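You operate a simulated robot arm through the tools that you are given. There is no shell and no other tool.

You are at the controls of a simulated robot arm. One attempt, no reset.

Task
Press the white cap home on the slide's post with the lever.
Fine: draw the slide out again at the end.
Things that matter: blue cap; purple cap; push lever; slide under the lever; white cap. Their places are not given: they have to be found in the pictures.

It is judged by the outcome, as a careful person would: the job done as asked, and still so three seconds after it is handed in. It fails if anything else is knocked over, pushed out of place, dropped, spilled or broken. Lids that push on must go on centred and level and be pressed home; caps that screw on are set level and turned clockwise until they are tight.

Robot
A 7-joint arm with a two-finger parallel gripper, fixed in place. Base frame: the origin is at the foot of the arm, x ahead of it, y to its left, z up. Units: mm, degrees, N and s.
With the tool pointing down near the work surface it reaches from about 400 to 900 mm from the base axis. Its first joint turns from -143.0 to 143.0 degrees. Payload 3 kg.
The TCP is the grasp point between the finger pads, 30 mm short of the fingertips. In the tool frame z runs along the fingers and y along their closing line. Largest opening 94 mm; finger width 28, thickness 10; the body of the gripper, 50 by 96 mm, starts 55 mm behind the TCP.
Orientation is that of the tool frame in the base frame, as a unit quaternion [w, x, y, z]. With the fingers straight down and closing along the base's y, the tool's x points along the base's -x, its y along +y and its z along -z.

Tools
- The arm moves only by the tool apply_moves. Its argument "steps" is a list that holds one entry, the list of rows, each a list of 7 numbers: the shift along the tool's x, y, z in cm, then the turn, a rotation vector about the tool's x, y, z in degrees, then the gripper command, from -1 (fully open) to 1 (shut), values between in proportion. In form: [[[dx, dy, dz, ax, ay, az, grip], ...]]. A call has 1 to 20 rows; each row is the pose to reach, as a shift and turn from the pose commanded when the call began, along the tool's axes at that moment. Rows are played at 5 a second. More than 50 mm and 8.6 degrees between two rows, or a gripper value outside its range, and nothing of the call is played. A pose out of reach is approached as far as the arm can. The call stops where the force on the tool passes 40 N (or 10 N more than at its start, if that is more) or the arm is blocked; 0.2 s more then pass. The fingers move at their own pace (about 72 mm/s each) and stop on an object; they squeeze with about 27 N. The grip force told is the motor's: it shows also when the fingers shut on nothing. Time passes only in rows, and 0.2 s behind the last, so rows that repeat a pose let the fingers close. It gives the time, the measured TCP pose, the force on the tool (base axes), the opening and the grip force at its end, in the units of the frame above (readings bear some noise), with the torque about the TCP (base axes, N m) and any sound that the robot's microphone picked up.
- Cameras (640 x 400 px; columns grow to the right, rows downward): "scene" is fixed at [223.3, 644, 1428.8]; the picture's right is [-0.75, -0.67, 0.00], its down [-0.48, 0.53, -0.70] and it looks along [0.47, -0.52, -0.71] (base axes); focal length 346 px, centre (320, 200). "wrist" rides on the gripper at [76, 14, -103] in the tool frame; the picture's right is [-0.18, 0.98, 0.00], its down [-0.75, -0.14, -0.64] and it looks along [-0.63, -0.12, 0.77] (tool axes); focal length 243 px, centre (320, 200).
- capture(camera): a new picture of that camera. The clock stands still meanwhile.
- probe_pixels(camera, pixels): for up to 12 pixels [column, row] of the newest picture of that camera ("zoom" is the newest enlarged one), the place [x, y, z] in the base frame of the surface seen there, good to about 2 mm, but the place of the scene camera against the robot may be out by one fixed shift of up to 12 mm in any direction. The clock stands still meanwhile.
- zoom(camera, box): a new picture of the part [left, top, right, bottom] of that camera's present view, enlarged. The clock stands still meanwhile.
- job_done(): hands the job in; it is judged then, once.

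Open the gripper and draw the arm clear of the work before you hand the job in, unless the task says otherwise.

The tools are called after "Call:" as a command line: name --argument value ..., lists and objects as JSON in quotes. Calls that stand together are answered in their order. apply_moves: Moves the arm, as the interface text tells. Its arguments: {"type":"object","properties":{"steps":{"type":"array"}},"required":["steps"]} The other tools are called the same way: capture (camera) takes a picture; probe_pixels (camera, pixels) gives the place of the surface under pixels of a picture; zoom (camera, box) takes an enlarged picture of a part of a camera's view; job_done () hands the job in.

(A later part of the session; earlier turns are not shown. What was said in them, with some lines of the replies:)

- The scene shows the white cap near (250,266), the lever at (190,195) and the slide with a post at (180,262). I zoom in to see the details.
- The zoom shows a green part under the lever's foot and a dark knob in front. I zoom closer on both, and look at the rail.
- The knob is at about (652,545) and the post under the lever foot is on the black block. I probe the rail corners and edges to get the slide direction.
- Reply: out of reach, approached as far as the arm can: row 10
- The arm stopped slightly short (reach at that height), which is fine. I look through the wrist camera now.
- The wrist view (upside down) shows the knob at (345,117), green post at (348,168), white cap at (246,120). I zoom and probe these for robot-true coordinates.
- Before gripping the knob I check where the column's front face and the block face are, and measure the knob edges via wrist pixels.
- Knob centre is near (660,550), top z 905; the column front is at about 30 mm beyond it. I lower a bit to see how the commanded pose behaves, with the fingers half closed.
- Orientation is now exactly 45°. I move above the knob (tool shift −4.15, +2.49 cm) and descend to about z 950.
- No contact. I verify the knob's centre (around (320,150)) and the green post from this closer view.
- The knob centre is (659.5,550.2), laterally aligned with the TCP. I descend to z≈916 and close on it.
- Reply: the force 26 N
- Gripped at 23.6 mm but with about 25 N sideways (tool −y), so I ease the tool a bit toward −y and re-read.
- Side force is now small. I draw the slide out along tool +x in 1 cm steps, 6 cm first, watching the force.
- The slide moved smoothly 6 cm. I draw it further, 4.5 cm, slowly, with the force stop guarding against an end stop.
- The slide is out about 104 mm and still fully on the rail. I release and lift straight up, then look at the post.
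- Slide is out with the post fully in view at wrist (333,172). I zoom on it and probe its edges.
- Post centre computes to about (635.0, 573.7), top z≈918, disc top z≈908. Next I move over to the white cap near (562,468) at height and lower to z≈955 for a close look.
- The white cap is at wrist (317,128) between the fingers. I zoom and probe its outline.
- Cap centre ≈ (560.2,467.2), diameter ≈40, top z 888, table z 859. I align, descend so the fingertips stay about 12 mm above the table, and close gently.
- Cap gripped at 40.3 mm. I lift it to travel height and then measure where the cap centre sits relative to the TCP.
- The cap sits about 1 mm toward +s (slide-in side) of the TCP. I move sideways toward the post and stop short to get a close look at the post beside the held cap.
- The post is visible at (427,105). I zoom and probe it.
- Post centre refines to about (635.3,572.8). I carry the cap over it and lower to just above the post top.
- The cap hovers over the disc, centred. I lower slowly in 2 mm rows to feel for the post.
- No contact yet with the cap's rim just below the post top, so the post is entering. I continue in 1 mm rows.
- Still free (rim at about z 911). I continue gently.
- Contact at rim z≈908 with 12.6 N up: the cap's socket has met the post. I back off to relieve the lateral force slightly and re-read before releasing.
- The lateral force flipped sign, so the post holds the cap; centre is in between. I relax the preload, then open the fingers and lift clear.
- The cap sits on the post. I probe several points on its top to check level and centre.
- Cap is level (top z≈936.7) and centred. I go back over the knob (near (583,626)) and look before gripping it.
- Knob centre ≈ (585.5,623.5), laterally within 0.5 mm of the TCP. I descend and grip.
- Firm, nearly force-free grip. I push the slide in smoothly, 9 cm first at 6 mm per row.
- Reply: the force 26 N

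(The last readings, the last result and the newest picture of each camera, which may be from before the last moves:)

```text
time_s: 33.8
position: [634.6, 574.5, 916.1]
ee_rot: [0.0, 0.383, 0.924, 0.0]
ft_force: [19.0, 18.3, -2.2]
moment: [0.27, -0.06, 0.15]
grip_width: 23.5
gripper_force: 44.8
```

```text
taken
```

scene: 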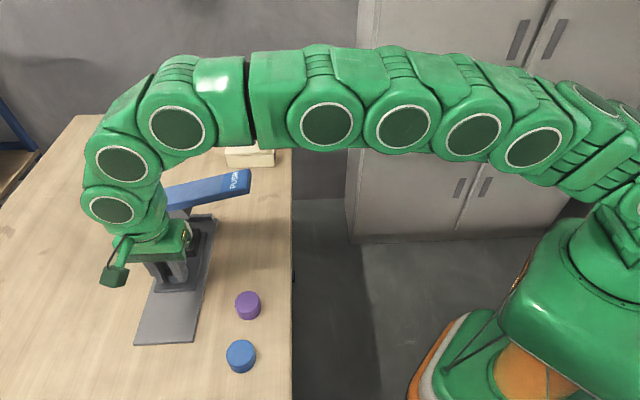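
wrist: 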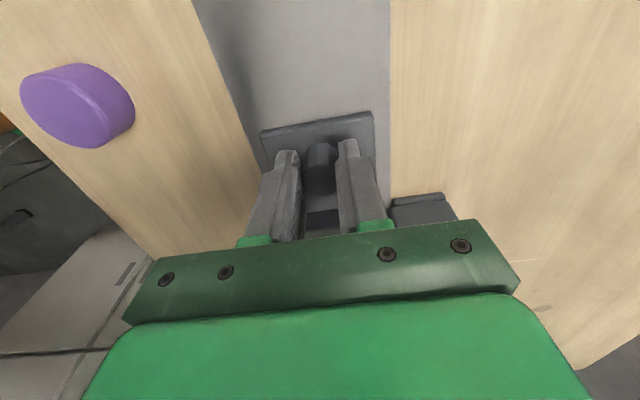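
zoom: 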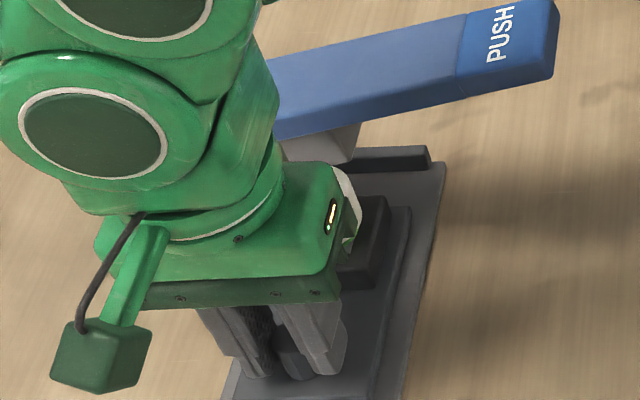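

Side force of 26 N toward +l has built up, so I ease 1 mm to +l. I also check the lever foot's lower edge height against the cap's top.

Call:
apply_moves --steps '[[[0, 0.05, 0, 0, 0, 0, 1], [0, 0.1, 0, 0, 0, 0, 1]]]'

Call:
probe_pixels --camera "scene" --pixels '[[187, 217], [184, 217], [189, 211], [184, 228], [184, 222]]'

Call:
zoom --camera "scene" --box '[160, 190, 220, 250]'

```text
time_s: 34.4
position: [633.1, 574.8, 917.1]
ee_rot: [0.0, 0.382, 0.924, 0.0]
ft_force: [-2.7, -2.2, 14.5]
moment: [0.04, -0.24, 0.02]
grip_width: 23.3
gripper_force: 45.1
```

```text
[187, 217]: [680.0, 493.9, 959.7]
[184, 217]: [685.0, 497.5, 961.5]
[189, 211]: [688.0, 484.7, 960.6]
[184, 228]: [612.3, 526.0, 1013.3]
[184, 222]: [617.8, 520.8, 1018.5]
```

```text
6.67 times, centred on (190, 220) of scene
```

zoom: 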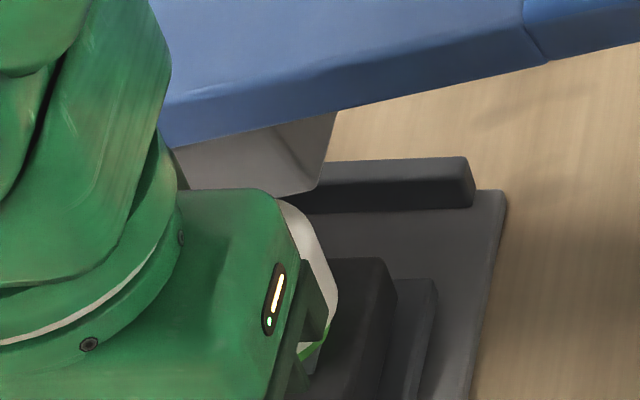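

Foot bottom is about 15 mm above the cap top, so it clears. I push the remaining 3 cm slowly, with a slight +l correction.

Call:
apply_moves --steps '[[[-0.5, 0.005, 0, 0, 0, 0, 1], [-1.0, 0.01, 0, 0, 0, 0, 1], [-1.5, 0.02, 0, 0, 0, 0, 1], [-2.0, 0.03, 0, 0, 0, 0, 1], [-2.5, 0.035, 0, 0, 0, 0, 1], [-2.8, 0.04, 0, 0, 0, 0, 1], [-3.0, 0.04, 0, 0, 0, 0, 1], [-3.0, 0.04, 0, 0, 0, 0, 1]]]'

```text
time_s: 35.9
position: [656.0, 554.5, 917.6]
ee_rot: [0.0, 0.382, 0.924, 0.0]
ft_force: [-8.2, -12.8, 9.9]
moment: [0.48, 0.6, -0.01]
grip_width: 23.4
gripper_force: 45.2
stopped in row 7: the force on the tool passed its limit at 41 N (the readings are from after the stop); the commanded pose is now the measured one
```

The slide reached its stop at the original position (s≈71.8). I release the knob, lift straight up, and look.

Call:
apply_moves --steps '[[[0, 0, 0, 0, 0, 0, 0.3], [0, 0, 0, 0, 0, 0, 0.1], [0, 0, 0, 0, 0, 0, 0.0], [0, 0, -1.5, 0, 0, 0, 0.0], [0, 0, -3.5, 0, 0, 0, 0.0], [0, 0, -3.5, 0, 0, 0, 0]]]'

Call:
capture --camera "wrist"

Call:
zoom --camera "wrist" --box '[260, 120, 400, 240]'

```text
time_s: 37.3
position: [654.3, 556.2, 951.7]
ee_rot: [0.0, 0.382, 0.924, 0.0]
ft_force: [-0.5, -0.2, 0.3]
moment: [0.03, -0.01, -0.02]
grip_width: 47.0
gripper_force: 0.2
```

```text
taken
```

wrist: 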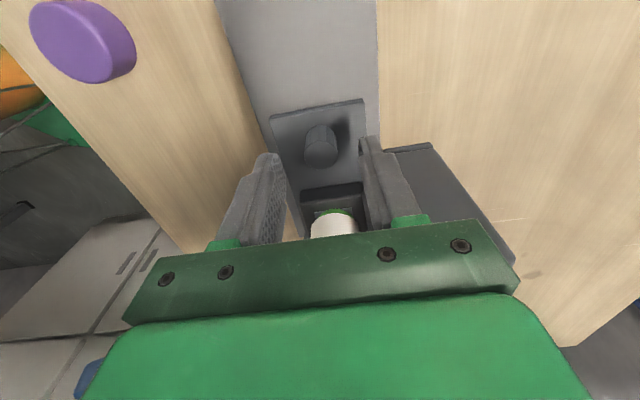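

```text
3.33 times, centred on (330, 180) of wrist
```

zoom: 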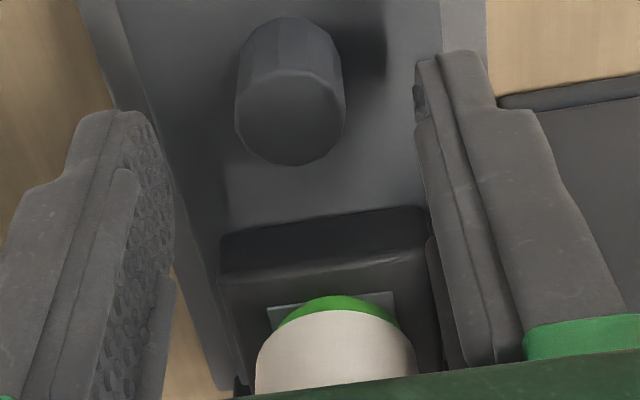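

Cap and slide are in place under the lever. I retreat up and sideways, then approach the PUSH pad from above, stopping short to view it between the fingers.

Call:
apply_moves --steps '[[[0.5, 0, -2, 0, 0, 0, 0], [1.0, 0, -4, 0, 0, 0, 0], [1.0, -2.5, -6, 0, 0, 0, 0], [1.0, -5, -8, 0, 0, 0, 0], [1.0, -7.5, -10, 0, 0, 0, 0], [1.0, -10, -12, 0, 0, 0, 0], [1.0, -12.4, -13, 0, 0, 0, 0], [-1, -12.4, -13, 0, 0, 0, 0], [-3.5, -12.4, -13, 0, 0, 0, 0], [-3.5, -12.4, -13, 0, 0, 0, 0]]]'

Call:
capture --camera "wrist"

Call:
capture --camera "scene"

Call:
zoom --camera "scene" --box '[110, 160, 270, 290]'

```text
time_s: 39.5
position: [591.6, 444.0, 1081.7]
ee_rot: [0.0, 0.382, 0.924, -0.001]
ft_force: [0.0, 0.4, -0.1]
moment: [-0.02, 0.01, 0.01]
grip_width: 47.0
gripper_force: 0.1
```

```text
taken
```

wrist: 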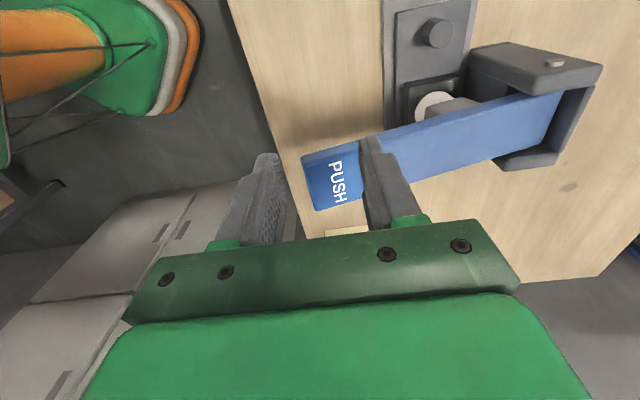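

```text
taken
```

scene: 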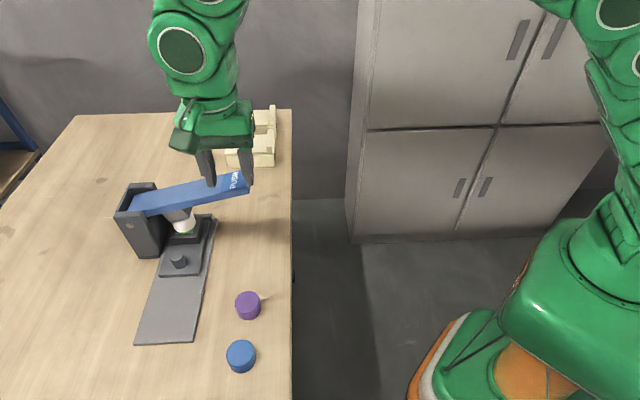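

```text
3.08 times, centred on (190, 225) of scene
```

zoom: 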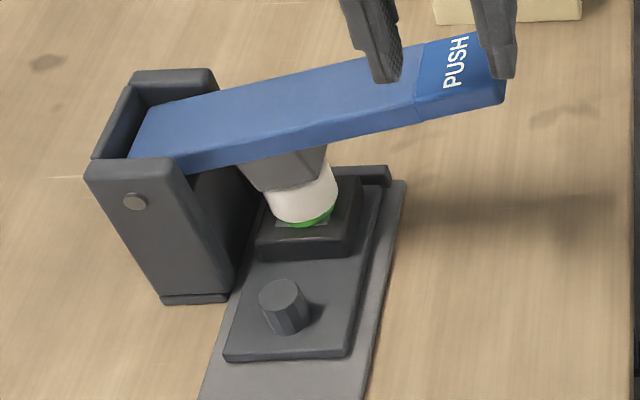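

The wrist view shows the PUSH pad at (335,180) and lever; the cap lies under the foot. I probe the pad, lever and pivot pin.

Call:
probe_pixels --camera "wrist" --pixels '[[325, 180], [318, 160], [345, 160], [345, 195], [325, 200], [400, 150], [480, 130], [540, 110], [556, 62], [337, 180], [308, 170], [450, 112]]'

Call:
probe_pixels --camera "scene" --pixels '[[130, 225], [232, 183], [220, 186], [200, 190], [170, 200], [150, 206], [240, 189]]'

```text
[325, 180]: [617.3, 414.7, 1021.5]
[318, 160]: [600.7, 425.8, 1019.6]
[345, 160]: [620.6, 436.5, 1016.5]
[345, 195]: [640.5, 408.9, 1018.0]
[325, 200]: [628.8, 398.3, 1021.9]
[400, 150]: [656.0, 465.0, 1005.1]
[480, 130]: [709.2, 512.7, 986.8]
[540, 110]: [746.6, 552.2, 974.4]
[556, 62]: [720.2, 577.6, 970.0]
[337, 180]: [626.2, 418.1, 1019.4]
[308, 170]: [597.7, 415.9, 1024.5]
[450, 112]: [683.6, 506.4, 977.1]
```

```text
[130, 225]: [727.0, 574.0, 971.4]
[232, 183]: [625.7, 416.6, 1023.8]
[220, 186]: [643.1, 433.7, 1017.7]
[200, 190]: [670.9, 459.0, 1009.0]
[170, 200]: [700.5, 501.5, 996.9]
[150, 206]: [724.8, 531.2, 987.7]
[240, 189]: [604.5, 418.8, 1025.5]
```

Pad top is at about (617,415,1021), lever slope 14.5°, pivot near l≈921. I shut the fingers, go over the pad centre (s≈144) and lower to just above it.

Call:
apply_moves --steps '[[[0, 0, 0, 0, 0, 0, 1], [0, 0, 0, 0, 0, 0, 1], [-1.3, 0, 0, 0, 0, 0, 1], [-2.6, -0.1, 0, 0, 0, 0, 1], [-3.96, -0.1, 0, 0, 0, 0, 1], [-3.96, -0.1, 1.5, 0, 0, 0, 1], [-3.96, -0.1, 2.5, 0, 0, 0, 1], [-3.96, -0.1, 2.5, 0, 0, 0, 1]]]'

Call:
capture --camera "scene"

Call:
zoom --camera "scene" --box '[110, 140, 270, 270]'

```text
time_s: 41.3
position: [619.5, 415.1, 1056.9]
ee_rot: [0.0, 0.382, 0.924, 0.0]
ft_force: [-0.1, 0.2, -0.7]
moment: [0.0, -0.01, 0.0]
grip_width: 0.0
gripper_force: 27.4
```

```text
taken
```

scene: 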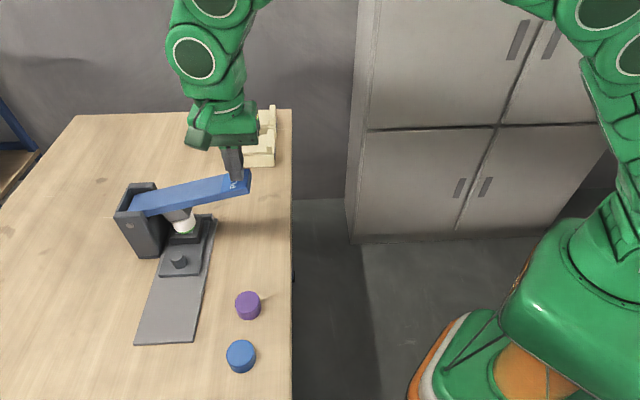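

```text
3.08 times, centred on (190, 205) of scene
```

zoom: 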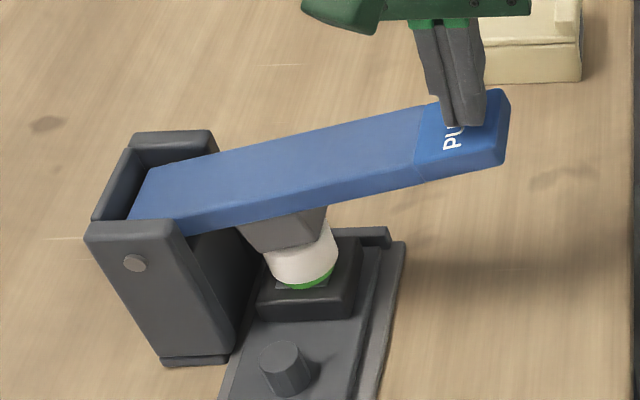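

The closed fingertips are just above the pad. I press down along the lever's arc, 3.5 cm first, watching force.

Call:
apply_moves --steps '[[[0, 0, 0.5, 0, 0, 0, 1], [0, -0.1, 1.0, 0, 0, 0, 1], [0, -0.2, 1.5, 0, 0, 0, 1], [0, -0.3, 2.0, 0, 0, 0, 1], [0, -0.42, 2.5, 0, 0, 0, 1], [0, -0.52, 3.0, 0, 0, 0, 1], [0, -0.6, 3.5, 0, 0, 0, 1]]]'

Call:
zoom --camera "scene" --box '[110, 140, 270, 270]'

```text
time_s: 42.9
position: [615.1, 409.4, 1022.3]
ee_rot: [0.001, 0.382, 0.924, 0.001]
ft_force: [-0.8, 2.5, 7.6]
moment: [0.04, 0.06, 0.0]
grip_width: 0.1
gripper_force: 27.1
```

```text
3.08 times, centred on (190, 205) of scene
```

zoom: 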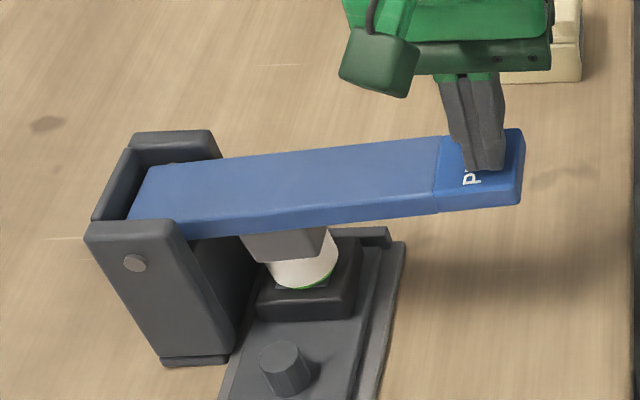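

The lever swings with about 8 N spring force. I continue slowly toward foot contact.

Call:
apply_moves --steps '[[[0, -0.05, 0.4, 0, 0, 0, 1], [0, -0.1, 0.8, 0, 0, 0, 1], [0, -0.15, 1.1, 0, 0, 0, 1], [0, -0.18, 1.4, 0, 0, 0, 1], [0, -0.2, 1.6, 0, 0, 0, 1]]]'

Call:
zoom --camera "scene" --box '[110, 140, 270, 270]'

```text
time_s: 44.1
position: [613.4, 408.2, 1005.5]
ee_rot: [0.0, 0.383, 0.924, -0.001]
ft_force: [2.4, 5.5, 10.2]
moment: [0.16, -0.02, -0.07]
grip_width: 0.0
gripper_force: 27.2
```

```text
3.08 times, centred on (190, 205) of scene
```

zoom: 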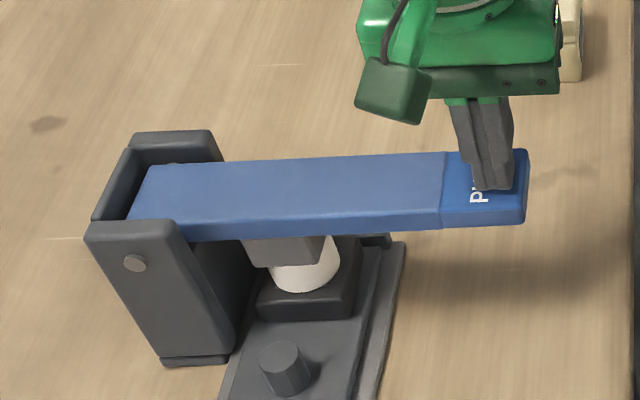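

The green ring is no longer visible below the cap, so it's being pushed down. I keep pressing in 2 mm rows straight down.

Call:
apply_moves --steps '[[[0, 0, 0.2, 0, 0, 0, 1], [0, 0, 0.4, 0, 0, 0, 1], [0, 0, 0.6, 0, 0, 0, 1], [0, 0, 0.8, 0, 0, 0, 1], [0, 0, 1.0, 0, 0, 0, 1], [0, 0, 1.2, 0, 0, 0, 1], [0, 0, 1.4, 0, 0, 0, 1], [0, 0, 1.6, 0, 0, 0, 1]]]'

Call:
zoom --camera "scene" --box '[110, 140, 270, 270]'

```text
time_s: 44.7
position: [614.6, 408.2, 1003.8]
ee_rot: [0.001, 0.383, 0.924, 0.001]
ft_force: [-6.4, -6.2, 17.1]
moment: [-0.13, 0.39, 0.03]
grip_width: 0.2
gripper_force: 27.2
stopped in row 3: the force on the tool passed its limit at 45 N (the readings are from after the stop); the commanded pose is now the measured one
```

```text
3.08 times, centred on (190, 205) of scene
```

zoom: 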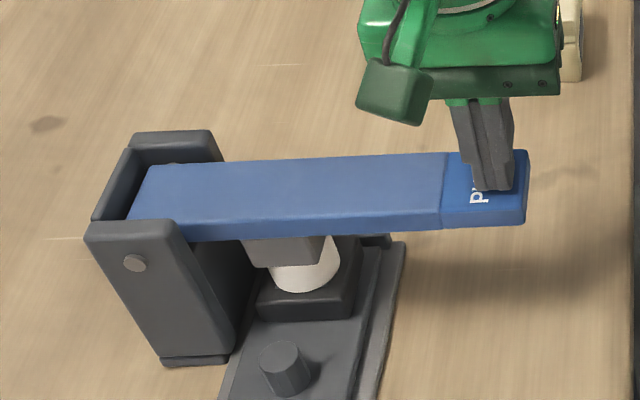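

It stopped at 45 N without a sound, so I can't yet tell whether the cap is home. I take a close look at the cap under the foot before deciding.

Call:
zoom --camera "scene" --box '[155, 200, 215, 240]'

Call:
capture --camera "wrist"

Call:
capture --camera "scene"

Call:
probe_pixels --camera "scene" --pixels '[[185, 221], [190, 221], [180, 220], [185, 227], [186, 230], [230, 200], [178, 232], [195, 228]]'

```text
10.00 times, centred on (185, 220) of scene
```

zoom: 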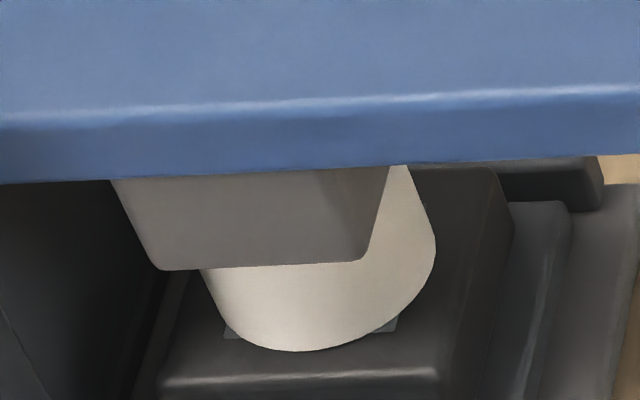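

```text
taken
```

wrist: 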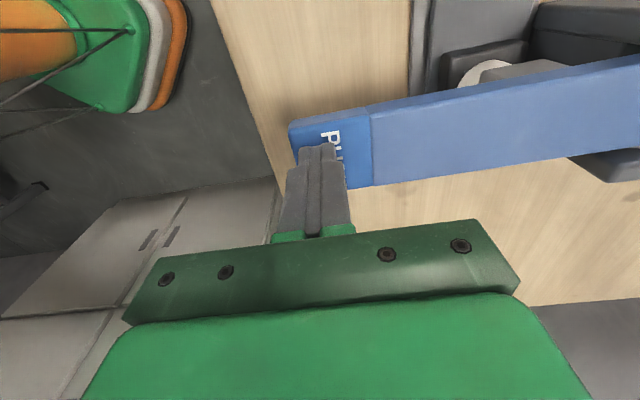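

```text
taken
```

scene: 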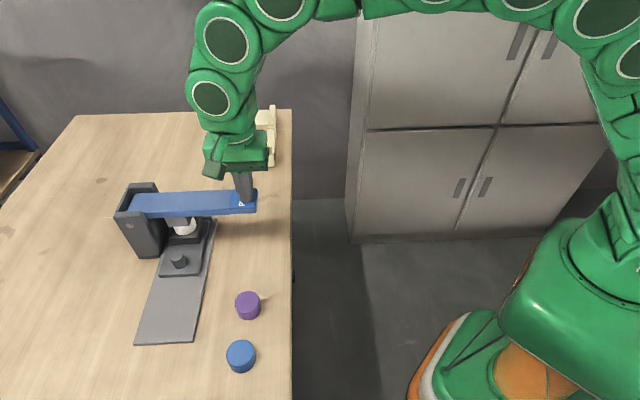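

```text
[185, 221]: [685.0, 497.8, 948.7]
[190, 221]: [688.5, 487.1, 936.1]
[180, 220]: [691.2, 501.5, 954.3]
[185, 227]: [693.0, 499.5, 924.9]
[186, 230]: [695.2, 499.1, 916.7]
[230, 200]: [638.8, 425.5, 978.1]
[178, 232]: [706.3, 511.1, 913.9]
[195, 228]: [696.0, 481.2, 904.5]
```

I probe the cap's rim close to the block top in the enlarged view.

Call:
zoom --camera "scene" --box '[155, 200, 215, 240]'

Call:
probe_pixels --camera "zoom" --pixels '[[300, 348], [300, 335], [300, 320], [300, 300], [300, 272], [300, 356], [300, 365], [400, 180], [430, 250], [232, 330], [260, 255], [440, 250]]'

```text
10.00 times, centred on (185, 220) of scene
```

zoom: 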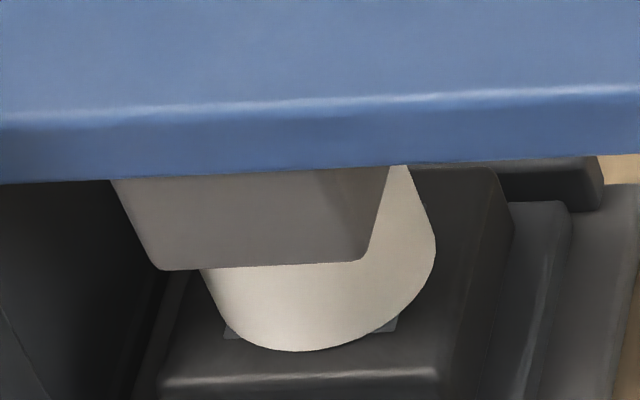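

```text
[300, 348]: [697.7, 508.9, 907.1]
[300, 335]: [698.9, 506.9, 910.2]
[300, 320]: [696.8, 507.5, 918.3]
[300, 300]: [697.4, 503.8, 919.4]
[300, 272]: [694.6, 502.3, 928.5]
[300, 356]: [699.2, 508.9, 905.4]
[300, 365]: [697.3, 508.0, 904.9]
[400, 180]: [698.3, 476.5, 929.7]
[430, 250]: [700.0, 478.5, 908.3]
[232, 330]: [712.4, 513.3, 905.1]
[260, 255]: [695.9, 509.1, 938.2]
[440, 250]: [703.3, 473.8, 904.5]
```

The rim is now within about 1–2 mm of the block top (it was ~8 mm above it), so it appears seated. I press once more in 0.5 mm rows to confirm it's a hard stop.

Call:
apply_moves --steps '[[[0, 0, 0.05, 0, 0, 0, 1], [0, 0, 0.1, 0, 0, 0, 1], [0, 0, 0.15, 0, 0, 0, 1], [0, 0, 0.2, 0, 0, 0, 1], [0, 0, 0.2, 0, 0, 0, 1]]]'

```text
time_s: 45.4
position: [612.1, 407.7, 1003.8]
ee_rot: [0.001, 0.382, 0.924, 0.002]
ft_force: [-6.5, -7.1, 15.8]
moment: [-0.21, 0.37, 0.04]
grip_width: 0.3
gripper_force: 27.1
stopped in row 3: the force on the tool passed its limit at 42 N (the readings are from after the stop); the commanded pose is now the measured one
```

Same position at 42 N: a hard stop. I raise the fingers gradually, letting the lever return, then inspect.

Call:
apply_moves --steps '[[[0, 0, -0.5, 0, 0, 0, 1], [0, 0.1, -1.2, 0, 0, 0, 1], [0, 0.2, -1.9, 0, 0, 0, 1], [0, 0.3, -2.6, 0, 0, 0, 1], [0, 0.4, -3.3, 0, 0, 0, 1], [0, 0.5, -4.0, 0, 0, 0, 1], [0, 0.6, -4.7, 0, 0, 0, 1], [0, 0.6, -5.4, 0, 0, 0, 1], [0, 0.6, -7.0, 0, 0, 0, 1], [0, 0.6, -7.8, 0, 0, 0, 1]]]'

Call:
capture --camera "scene"

Call:
zoom --camera "scene" --box '[110, 140, 270, 270]'

```text
time_s: 47.6
position: [618.8, 411.9, 1083.8]
ee_rot: [0.0, 0.383, 0.924, 0.001]
ft_force: [0.1, 0.0, 0.0]
moment: [-0.01, 0.0, 0.06]
grip_width: 0.0
gripper_force: 27.1
```

```text
taken
```

scene: 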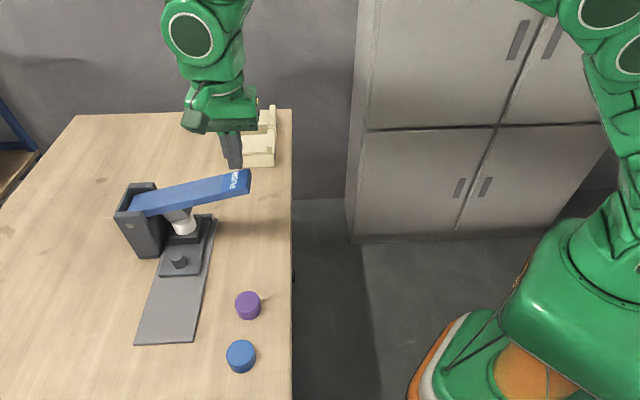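

```text
3.08 times, centred on (190, 205) of scene
```

zoom: 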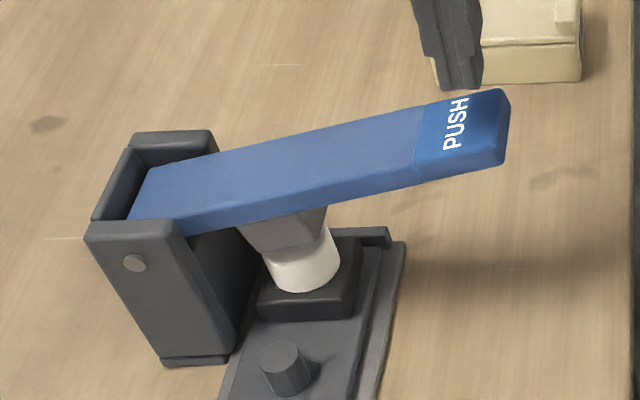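

The lever returned to rest and the cap stays down with no green showing. I zoom and probe the rim and block.

Call:
zoom --camera "scene" --box '[155, 200, 215, 240]'

Call:
probe_pixels --camera "zoom" --pixels '[[300, 345], [300, 335], [300, 320], [300, 300], [300, 270], [300, 358], [300, 368], [370, 330], [230, 330], [420, 240], [430, 220], [400, 150]]'

```text
10.00 times, centred on (185, 220) of scene
```

zoom: 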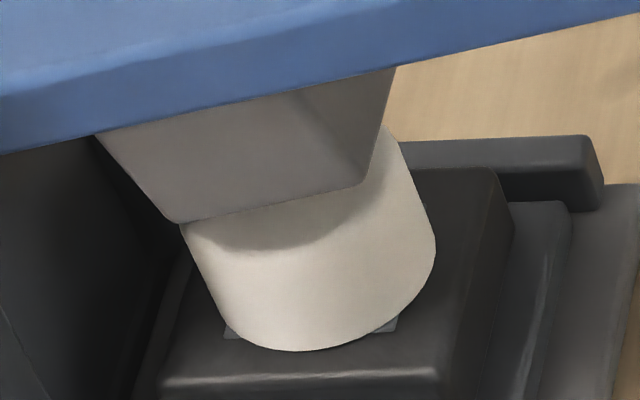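

```text
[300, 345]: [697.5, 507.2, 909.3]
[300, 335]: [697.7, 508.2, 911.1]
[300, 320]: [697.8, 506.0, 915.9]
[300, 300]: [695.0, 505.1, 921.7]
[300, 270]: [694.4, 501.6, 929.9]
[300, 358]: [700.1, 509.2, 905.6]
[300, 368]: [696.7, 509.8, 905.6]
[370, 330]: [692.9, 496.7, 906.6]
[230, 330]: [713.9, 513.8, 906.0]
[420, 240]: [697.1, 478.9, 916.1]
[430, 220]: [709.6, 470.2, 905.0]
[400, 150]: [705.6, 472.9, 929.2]
```

Cap stays seated (rim ≈1 mm from the block plate). I retrace the path back over the knob with the fingers half open.

Call:
apply_moves --steps '[[[2.7, 0, 0, 0, 0, 0, 0], [5.4, 0, 0, 0, 0, 0, 0], [8.2, 0, 0, 0, 0, 0, 0], [8.2, 2.5, 1.5, 0, 0, 0, 0], [8.2, 5, 3, 0, 0, 0, 0], [8.2, 7.5, 5, 0, 0, 0, 0], [8.2, 10, 7, 0, 0, 0, 0], [8.2, 12.64, 9, 0, 0, 0, 0], [7.5, 12.64, 9, 0, 0, 0, 0], [7.45, 12.64, 11, 0, 0, 0, 0], [7.45, 12.64, 13, 0, 0, 0, 0], [7.45, 12.64, 13, 0, 0, 0, 0]]]'

Call:
capture --camera "wrist"

Call:
probe_pixels --camera "wrist" --pixels '[[320, 150], [308, 151], [333, 151], [320, 143], [320, 158]]'

```text
time_s: 50.2
position: [655.5, 554.4, 951.2]
ee_rot: [0.002, 0.382, 0.924, 0.003]
ft_force: [-0.1, 0.2, -0.6]
moment: [-0.01, 0.0, 0.0]
grip_width: 46.9
gripper_force: 0.1
```

```text
taken
```

wrist: 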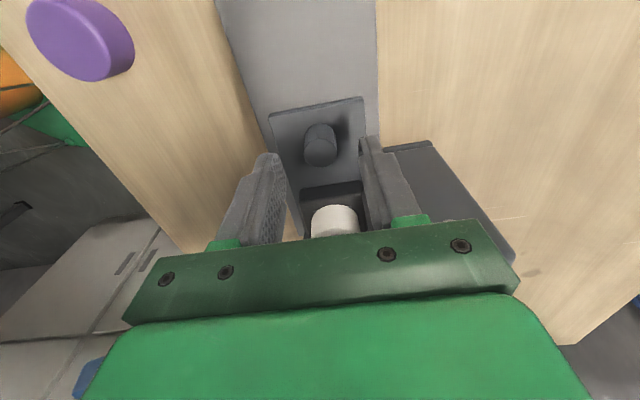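

```text
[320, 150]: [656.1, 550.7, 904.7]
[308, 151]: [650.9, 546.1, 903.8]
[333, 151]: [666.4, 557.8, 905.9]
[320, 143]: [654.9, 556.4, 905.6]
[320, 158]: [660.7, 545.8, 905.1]
```

Knob is between the fingers as before. I descend and grip gently.

Call:
apply_moves --steps '[[[0, 0, 1.8, 0, 0, 0, 0], [0, 0, 3.5, 0, 0, 0, 0], [0, 0, 3.5, 0, 0, 0, 0.3], [0, 0, 3.5, 0, 0, 0, 0.45], [0, 0, 3.5, 0, 0, 0, 1], [0, 0, 3.5, 0, 0, 0, 1], [0, 0, 3.5, 0, 0, 0, 1]]]'

```text
time_s: 51.8
position: [655.9, 553.9, 917.7]
ee_rot: [0.001, 0.383, 0.924, 0.0]
ft_force: [-13.8, -15.1, 2.8]
moment: [-0.71, 0.59, -0.11]
grip_width: 23.3
gripper_force: 44.9
```

About 20 N sideways toward −l; I ease 0.7 mm and draw the slide out smoothly with a slight −l drift, matching the rail.

Call:
apply_moves --steps '[[[0, -0.07, 0, 0, 0, 0, 1], [0.4, -0.075, 0, 0, 0, 0, 1], [1.0, -0.08, 0, 0, 0, 0, 1], [1.7, -0.09, 0, 0, 0, 0, 1], [2.4, -0.1, 0, 0, 0, 0, 1], [3.1, -0.11, 0, 0, 0, 0, 1], [3.8, -0.12, 0, 0, 0, 0, 1], [4.5, -0.13, 0, 0, 0, 0, 1], [5.2, -0.14, 0, 0, 0, 0, 1], [5.9, -0.15, 0, 0, 0, 0, 1], [6.6, -0.16, 0, 0, 0, 0, 1], [7.3, -0.17, 0, 0, 0, 0, 1], [8.0, -0.18, 0, 0, 0, 0, 1], [8.7, -0.19, 0, 0, 0, 0, 1], [9.4, -0.2, 0, 0, 0, 0, 1], [10.0, -0.2, 0, 0, 0, 0, 1], [10.3, -0.2, 0, 0, 0, 0, 1]]]'

```text
time_s: 54.3
position: [607.5, 600.9, 917.7]
ee_rot: [0.002, 0.382, 0.924, 0.003]
ft_force: [6.6, 8.1, -2.4]
moment: [-0.12, 0.29, 0.2]
grip_width: 23.8
gripper_force: 45.2
stopped in row 12: the force on the tool passed its limit at 42 N (the readings are from after the stop); the commanded pose is now the measured one
```

It stopped from sideways load (I over-corrected toward −l). I check the scene, then ease back to +l and continue straight.

Call:
apply_moves --steps '[[[0, 0.04, 0, 0, 0, 0, 1], [0, 0.07, 0, 0, 0, 0, 1]]]'

Call:
capture --camera "wrist"

Call:
capture --camera "scene"

```text
time_s: 54.9
position: [607.2, 600.7, 918.3]
ee_rot: [0.001, 0.382, 0.924, 0.002]
ft_force: [-3.5, -1.6, 1.1]
moment: [-0.26, 0.49, -0.03]
grip_width: 23.7
gripper_force: 44.7
```

```text
taken
```

wrist: 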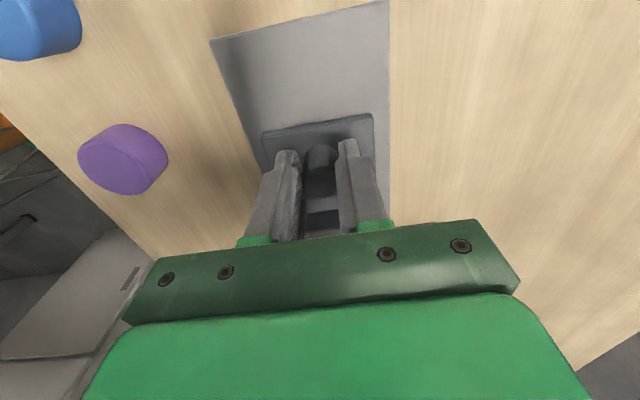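

```text
taken
```

scene: 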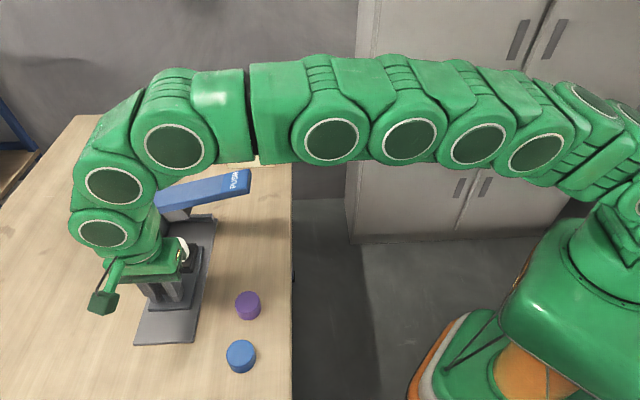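

Load is gone and everything is upright. I continue straight out 3.7 cm.

Call:
apply_moves --steps '[[[0.4, 0, 0, 0, 0, 0, 1], [1.0, 0, 0, 0, 0, 0, 1], [1.6, 0, 0, 0, 0, 0, 1], [2.2, 0, 0, 0, 0, 0, 1], [2.8, 0, 0, 0, 0, 0, 1], [3.3, 0, 0, 0, 0, 0, 1], [3.7, 0, 0, 0, 0, 0, 1], [3.7, 0, 0, 0, 0, 0, 1]]]'

```text
time_s: 56.7
position: [581.2, 627.6, 918.0]
ee_rot: [0.002, 0.381, 0.924, 0.001]
ft_force: [-21.1, -17.8, 3.4]
moment: [-0.84, 0.83, -0.17]
grip_width: 23.6
gripper_force: 45.6
```

The slide is back out at s≈−33. I ease the side load (−0.8 mm in l), release the knob, and lift clear.

Call:
apply_moves --steps '[[[0, -0.04, 0, 0, 0, 0, 1], [0, -0.08, 0, 0, 0, 0, 1], [0, -0.08, 0, 0, 0, 0, 0.4], [0, -0.08, 0, 0, 0, 0, 0.2], [0, -0.08, 0, 0, 0, 0, 0], [0, -0.08, 0, 0, 0, 0, 0], [0, -0.08, -2, 0, 0, 0, 0], [0, -0.08, -4, 0, 0, 0, 0], [0, -0.08, -7, 0, 0, 0, 0], [0, -0.08, -10, 0, 0, 0, -0.5], [0, -0.08, -10, 0, 0, 0, -0.5]]]'

Call:
capture --camera "wrist"

Call:
zoom --camera "wrist" --box '[270, 60, 400, 210]'

Call:
zoom --camera "scene" --box '[120, 200, 260, 360]'

```text
time_s: 59.1
position: [580.7, 626.8, 1018.2]
ee_rot: [0.002, 0.382, 0.924, 0.002]
ft_force: [0.5, 0.0, -0.3]
moment: [0.03, -0.02, 0.0]
grip_width: 70.4
gripper_force: 0.0
```

```text
taken
```

wrist: 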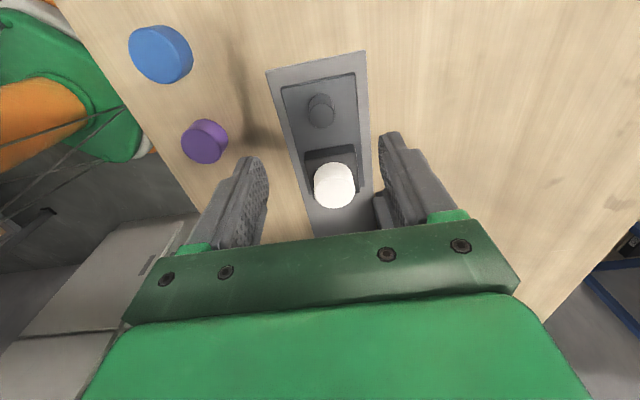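

```text
2.67 times, centred on (335, 135) of wrist
```

zoom: 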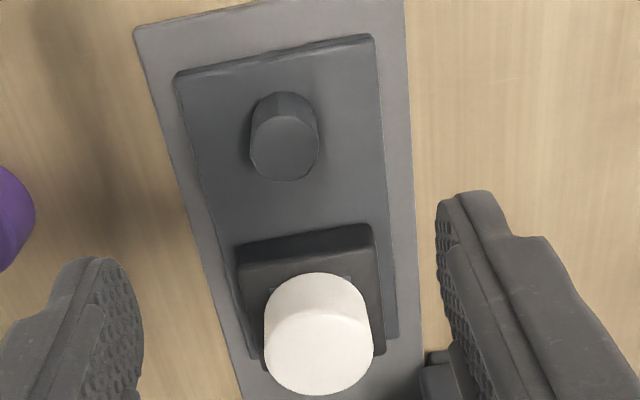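

```text
2.50 times, centred on (190, 280) of scene
```

zoom: 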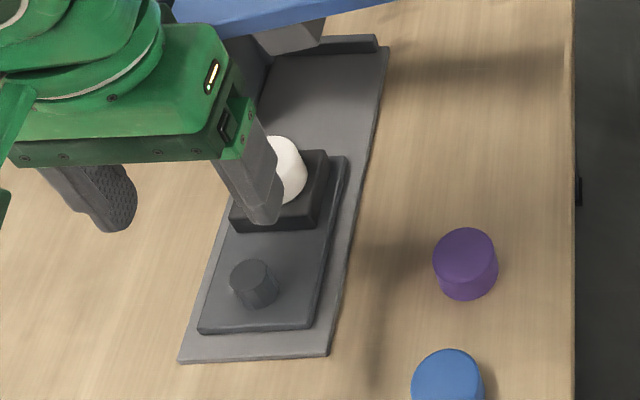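

I probe the cap's top and rim to confirm that it is level and home.

Call:
probe_pixels --camera "wrist" --pixels '[[334, 190], [322, 190], [346, 190], [334, 180], [334, 203], [326, 182], [342, 182], [326, 198], [342, 198], [334, 166], [334, 163], [318, 155]]'

Call:
apply_moves --steps '[[[2, -2, -1, 0, 0, 0, -0.5], [4, -5, -2, 0, 0, 0, -0.5], [5, -9, -3, 0, 0, 0, -0.5], [5, -13, -4, 0, 0, 0, -0.5], [5, -17, -6, 0, 0, 0, -0.5], [5, -21, -8, 0, 0, 0, -0.5], [5, -25, -10, 0, 0, 0, -0.5], [5, -25, -10, 0, 0, 0, -0.5]]]'

Call:
capture --camera "scene"

Call:
zoom --camera "scene" --box '[145, 235, 215, 295]'

```text
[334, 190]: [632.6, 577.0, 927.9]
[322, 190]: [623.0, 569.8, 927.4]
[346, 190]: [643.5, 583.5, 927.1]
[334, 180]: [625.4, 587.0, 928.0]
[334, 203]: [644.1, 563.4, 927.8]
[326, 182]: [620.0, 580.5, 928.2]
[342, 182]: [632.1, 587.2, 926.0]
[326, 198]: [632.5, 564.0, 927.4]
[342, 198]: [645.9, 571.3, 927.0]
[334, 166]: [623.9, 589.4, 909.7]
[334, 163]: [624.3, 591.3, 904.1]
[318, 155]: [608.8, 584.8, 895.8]
```

```text
time_s: 60.9
position: [368.9, 484.7, 1115.1]
ee_rot: [0.002, 0.381, 0.924, 0.002]
ft_force: [0.0, 0.2, -0.8]
moment: [0.0, 0.01, 0.0]
grip_width: 70.4
gripper_force: 0.0
```

```text
taken
```

scene: 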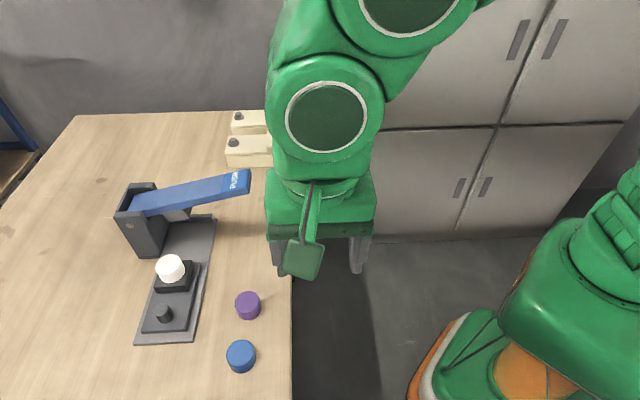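

```text
6.67 times, centred on (180, 265) of scene
```

zoom: 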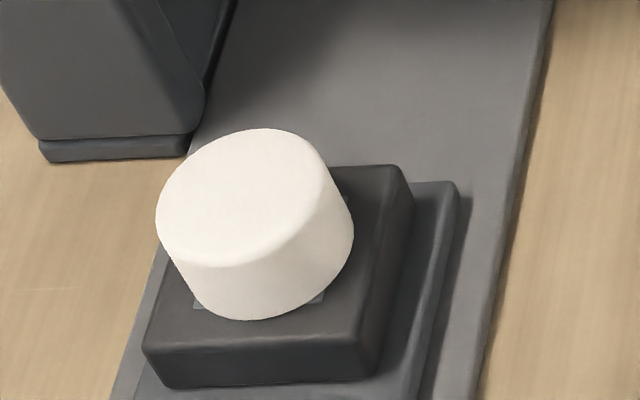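

The cap's top is level at z≈927.5, 9 mm lower than when I set it on. Its rim is on the block with no green showing. The slide is out, the lever is at rest and the other caps haven't moved. The arm is clear and the gripper open, so I hand in.

Call:
job_done

```text
The job is handed in.
```

I pressed the white cap home on the slide's post with the lever, drew the slide out again and handed the job in.

- **Cap:** It went down about 9 mm under the lever until it met a hard stop at just over 40 N on the lever. The microphone picked up no click, so I judged it home from the hard stop and the pictures. Afterwards its top was level to within about 2 mm, its rim sat on the block, and no green showed beneath it.
- **Slide:** It is drawn out about 104 mm and still fully on its rail. On the way out it stopped once when side load on the knob passed 40 N. I eased that off and finished the draw.
- **Everything else:** The lever returned to rest by itself. The blue and purple caps were not touched. The gripper is open and the arm is clear of the work.
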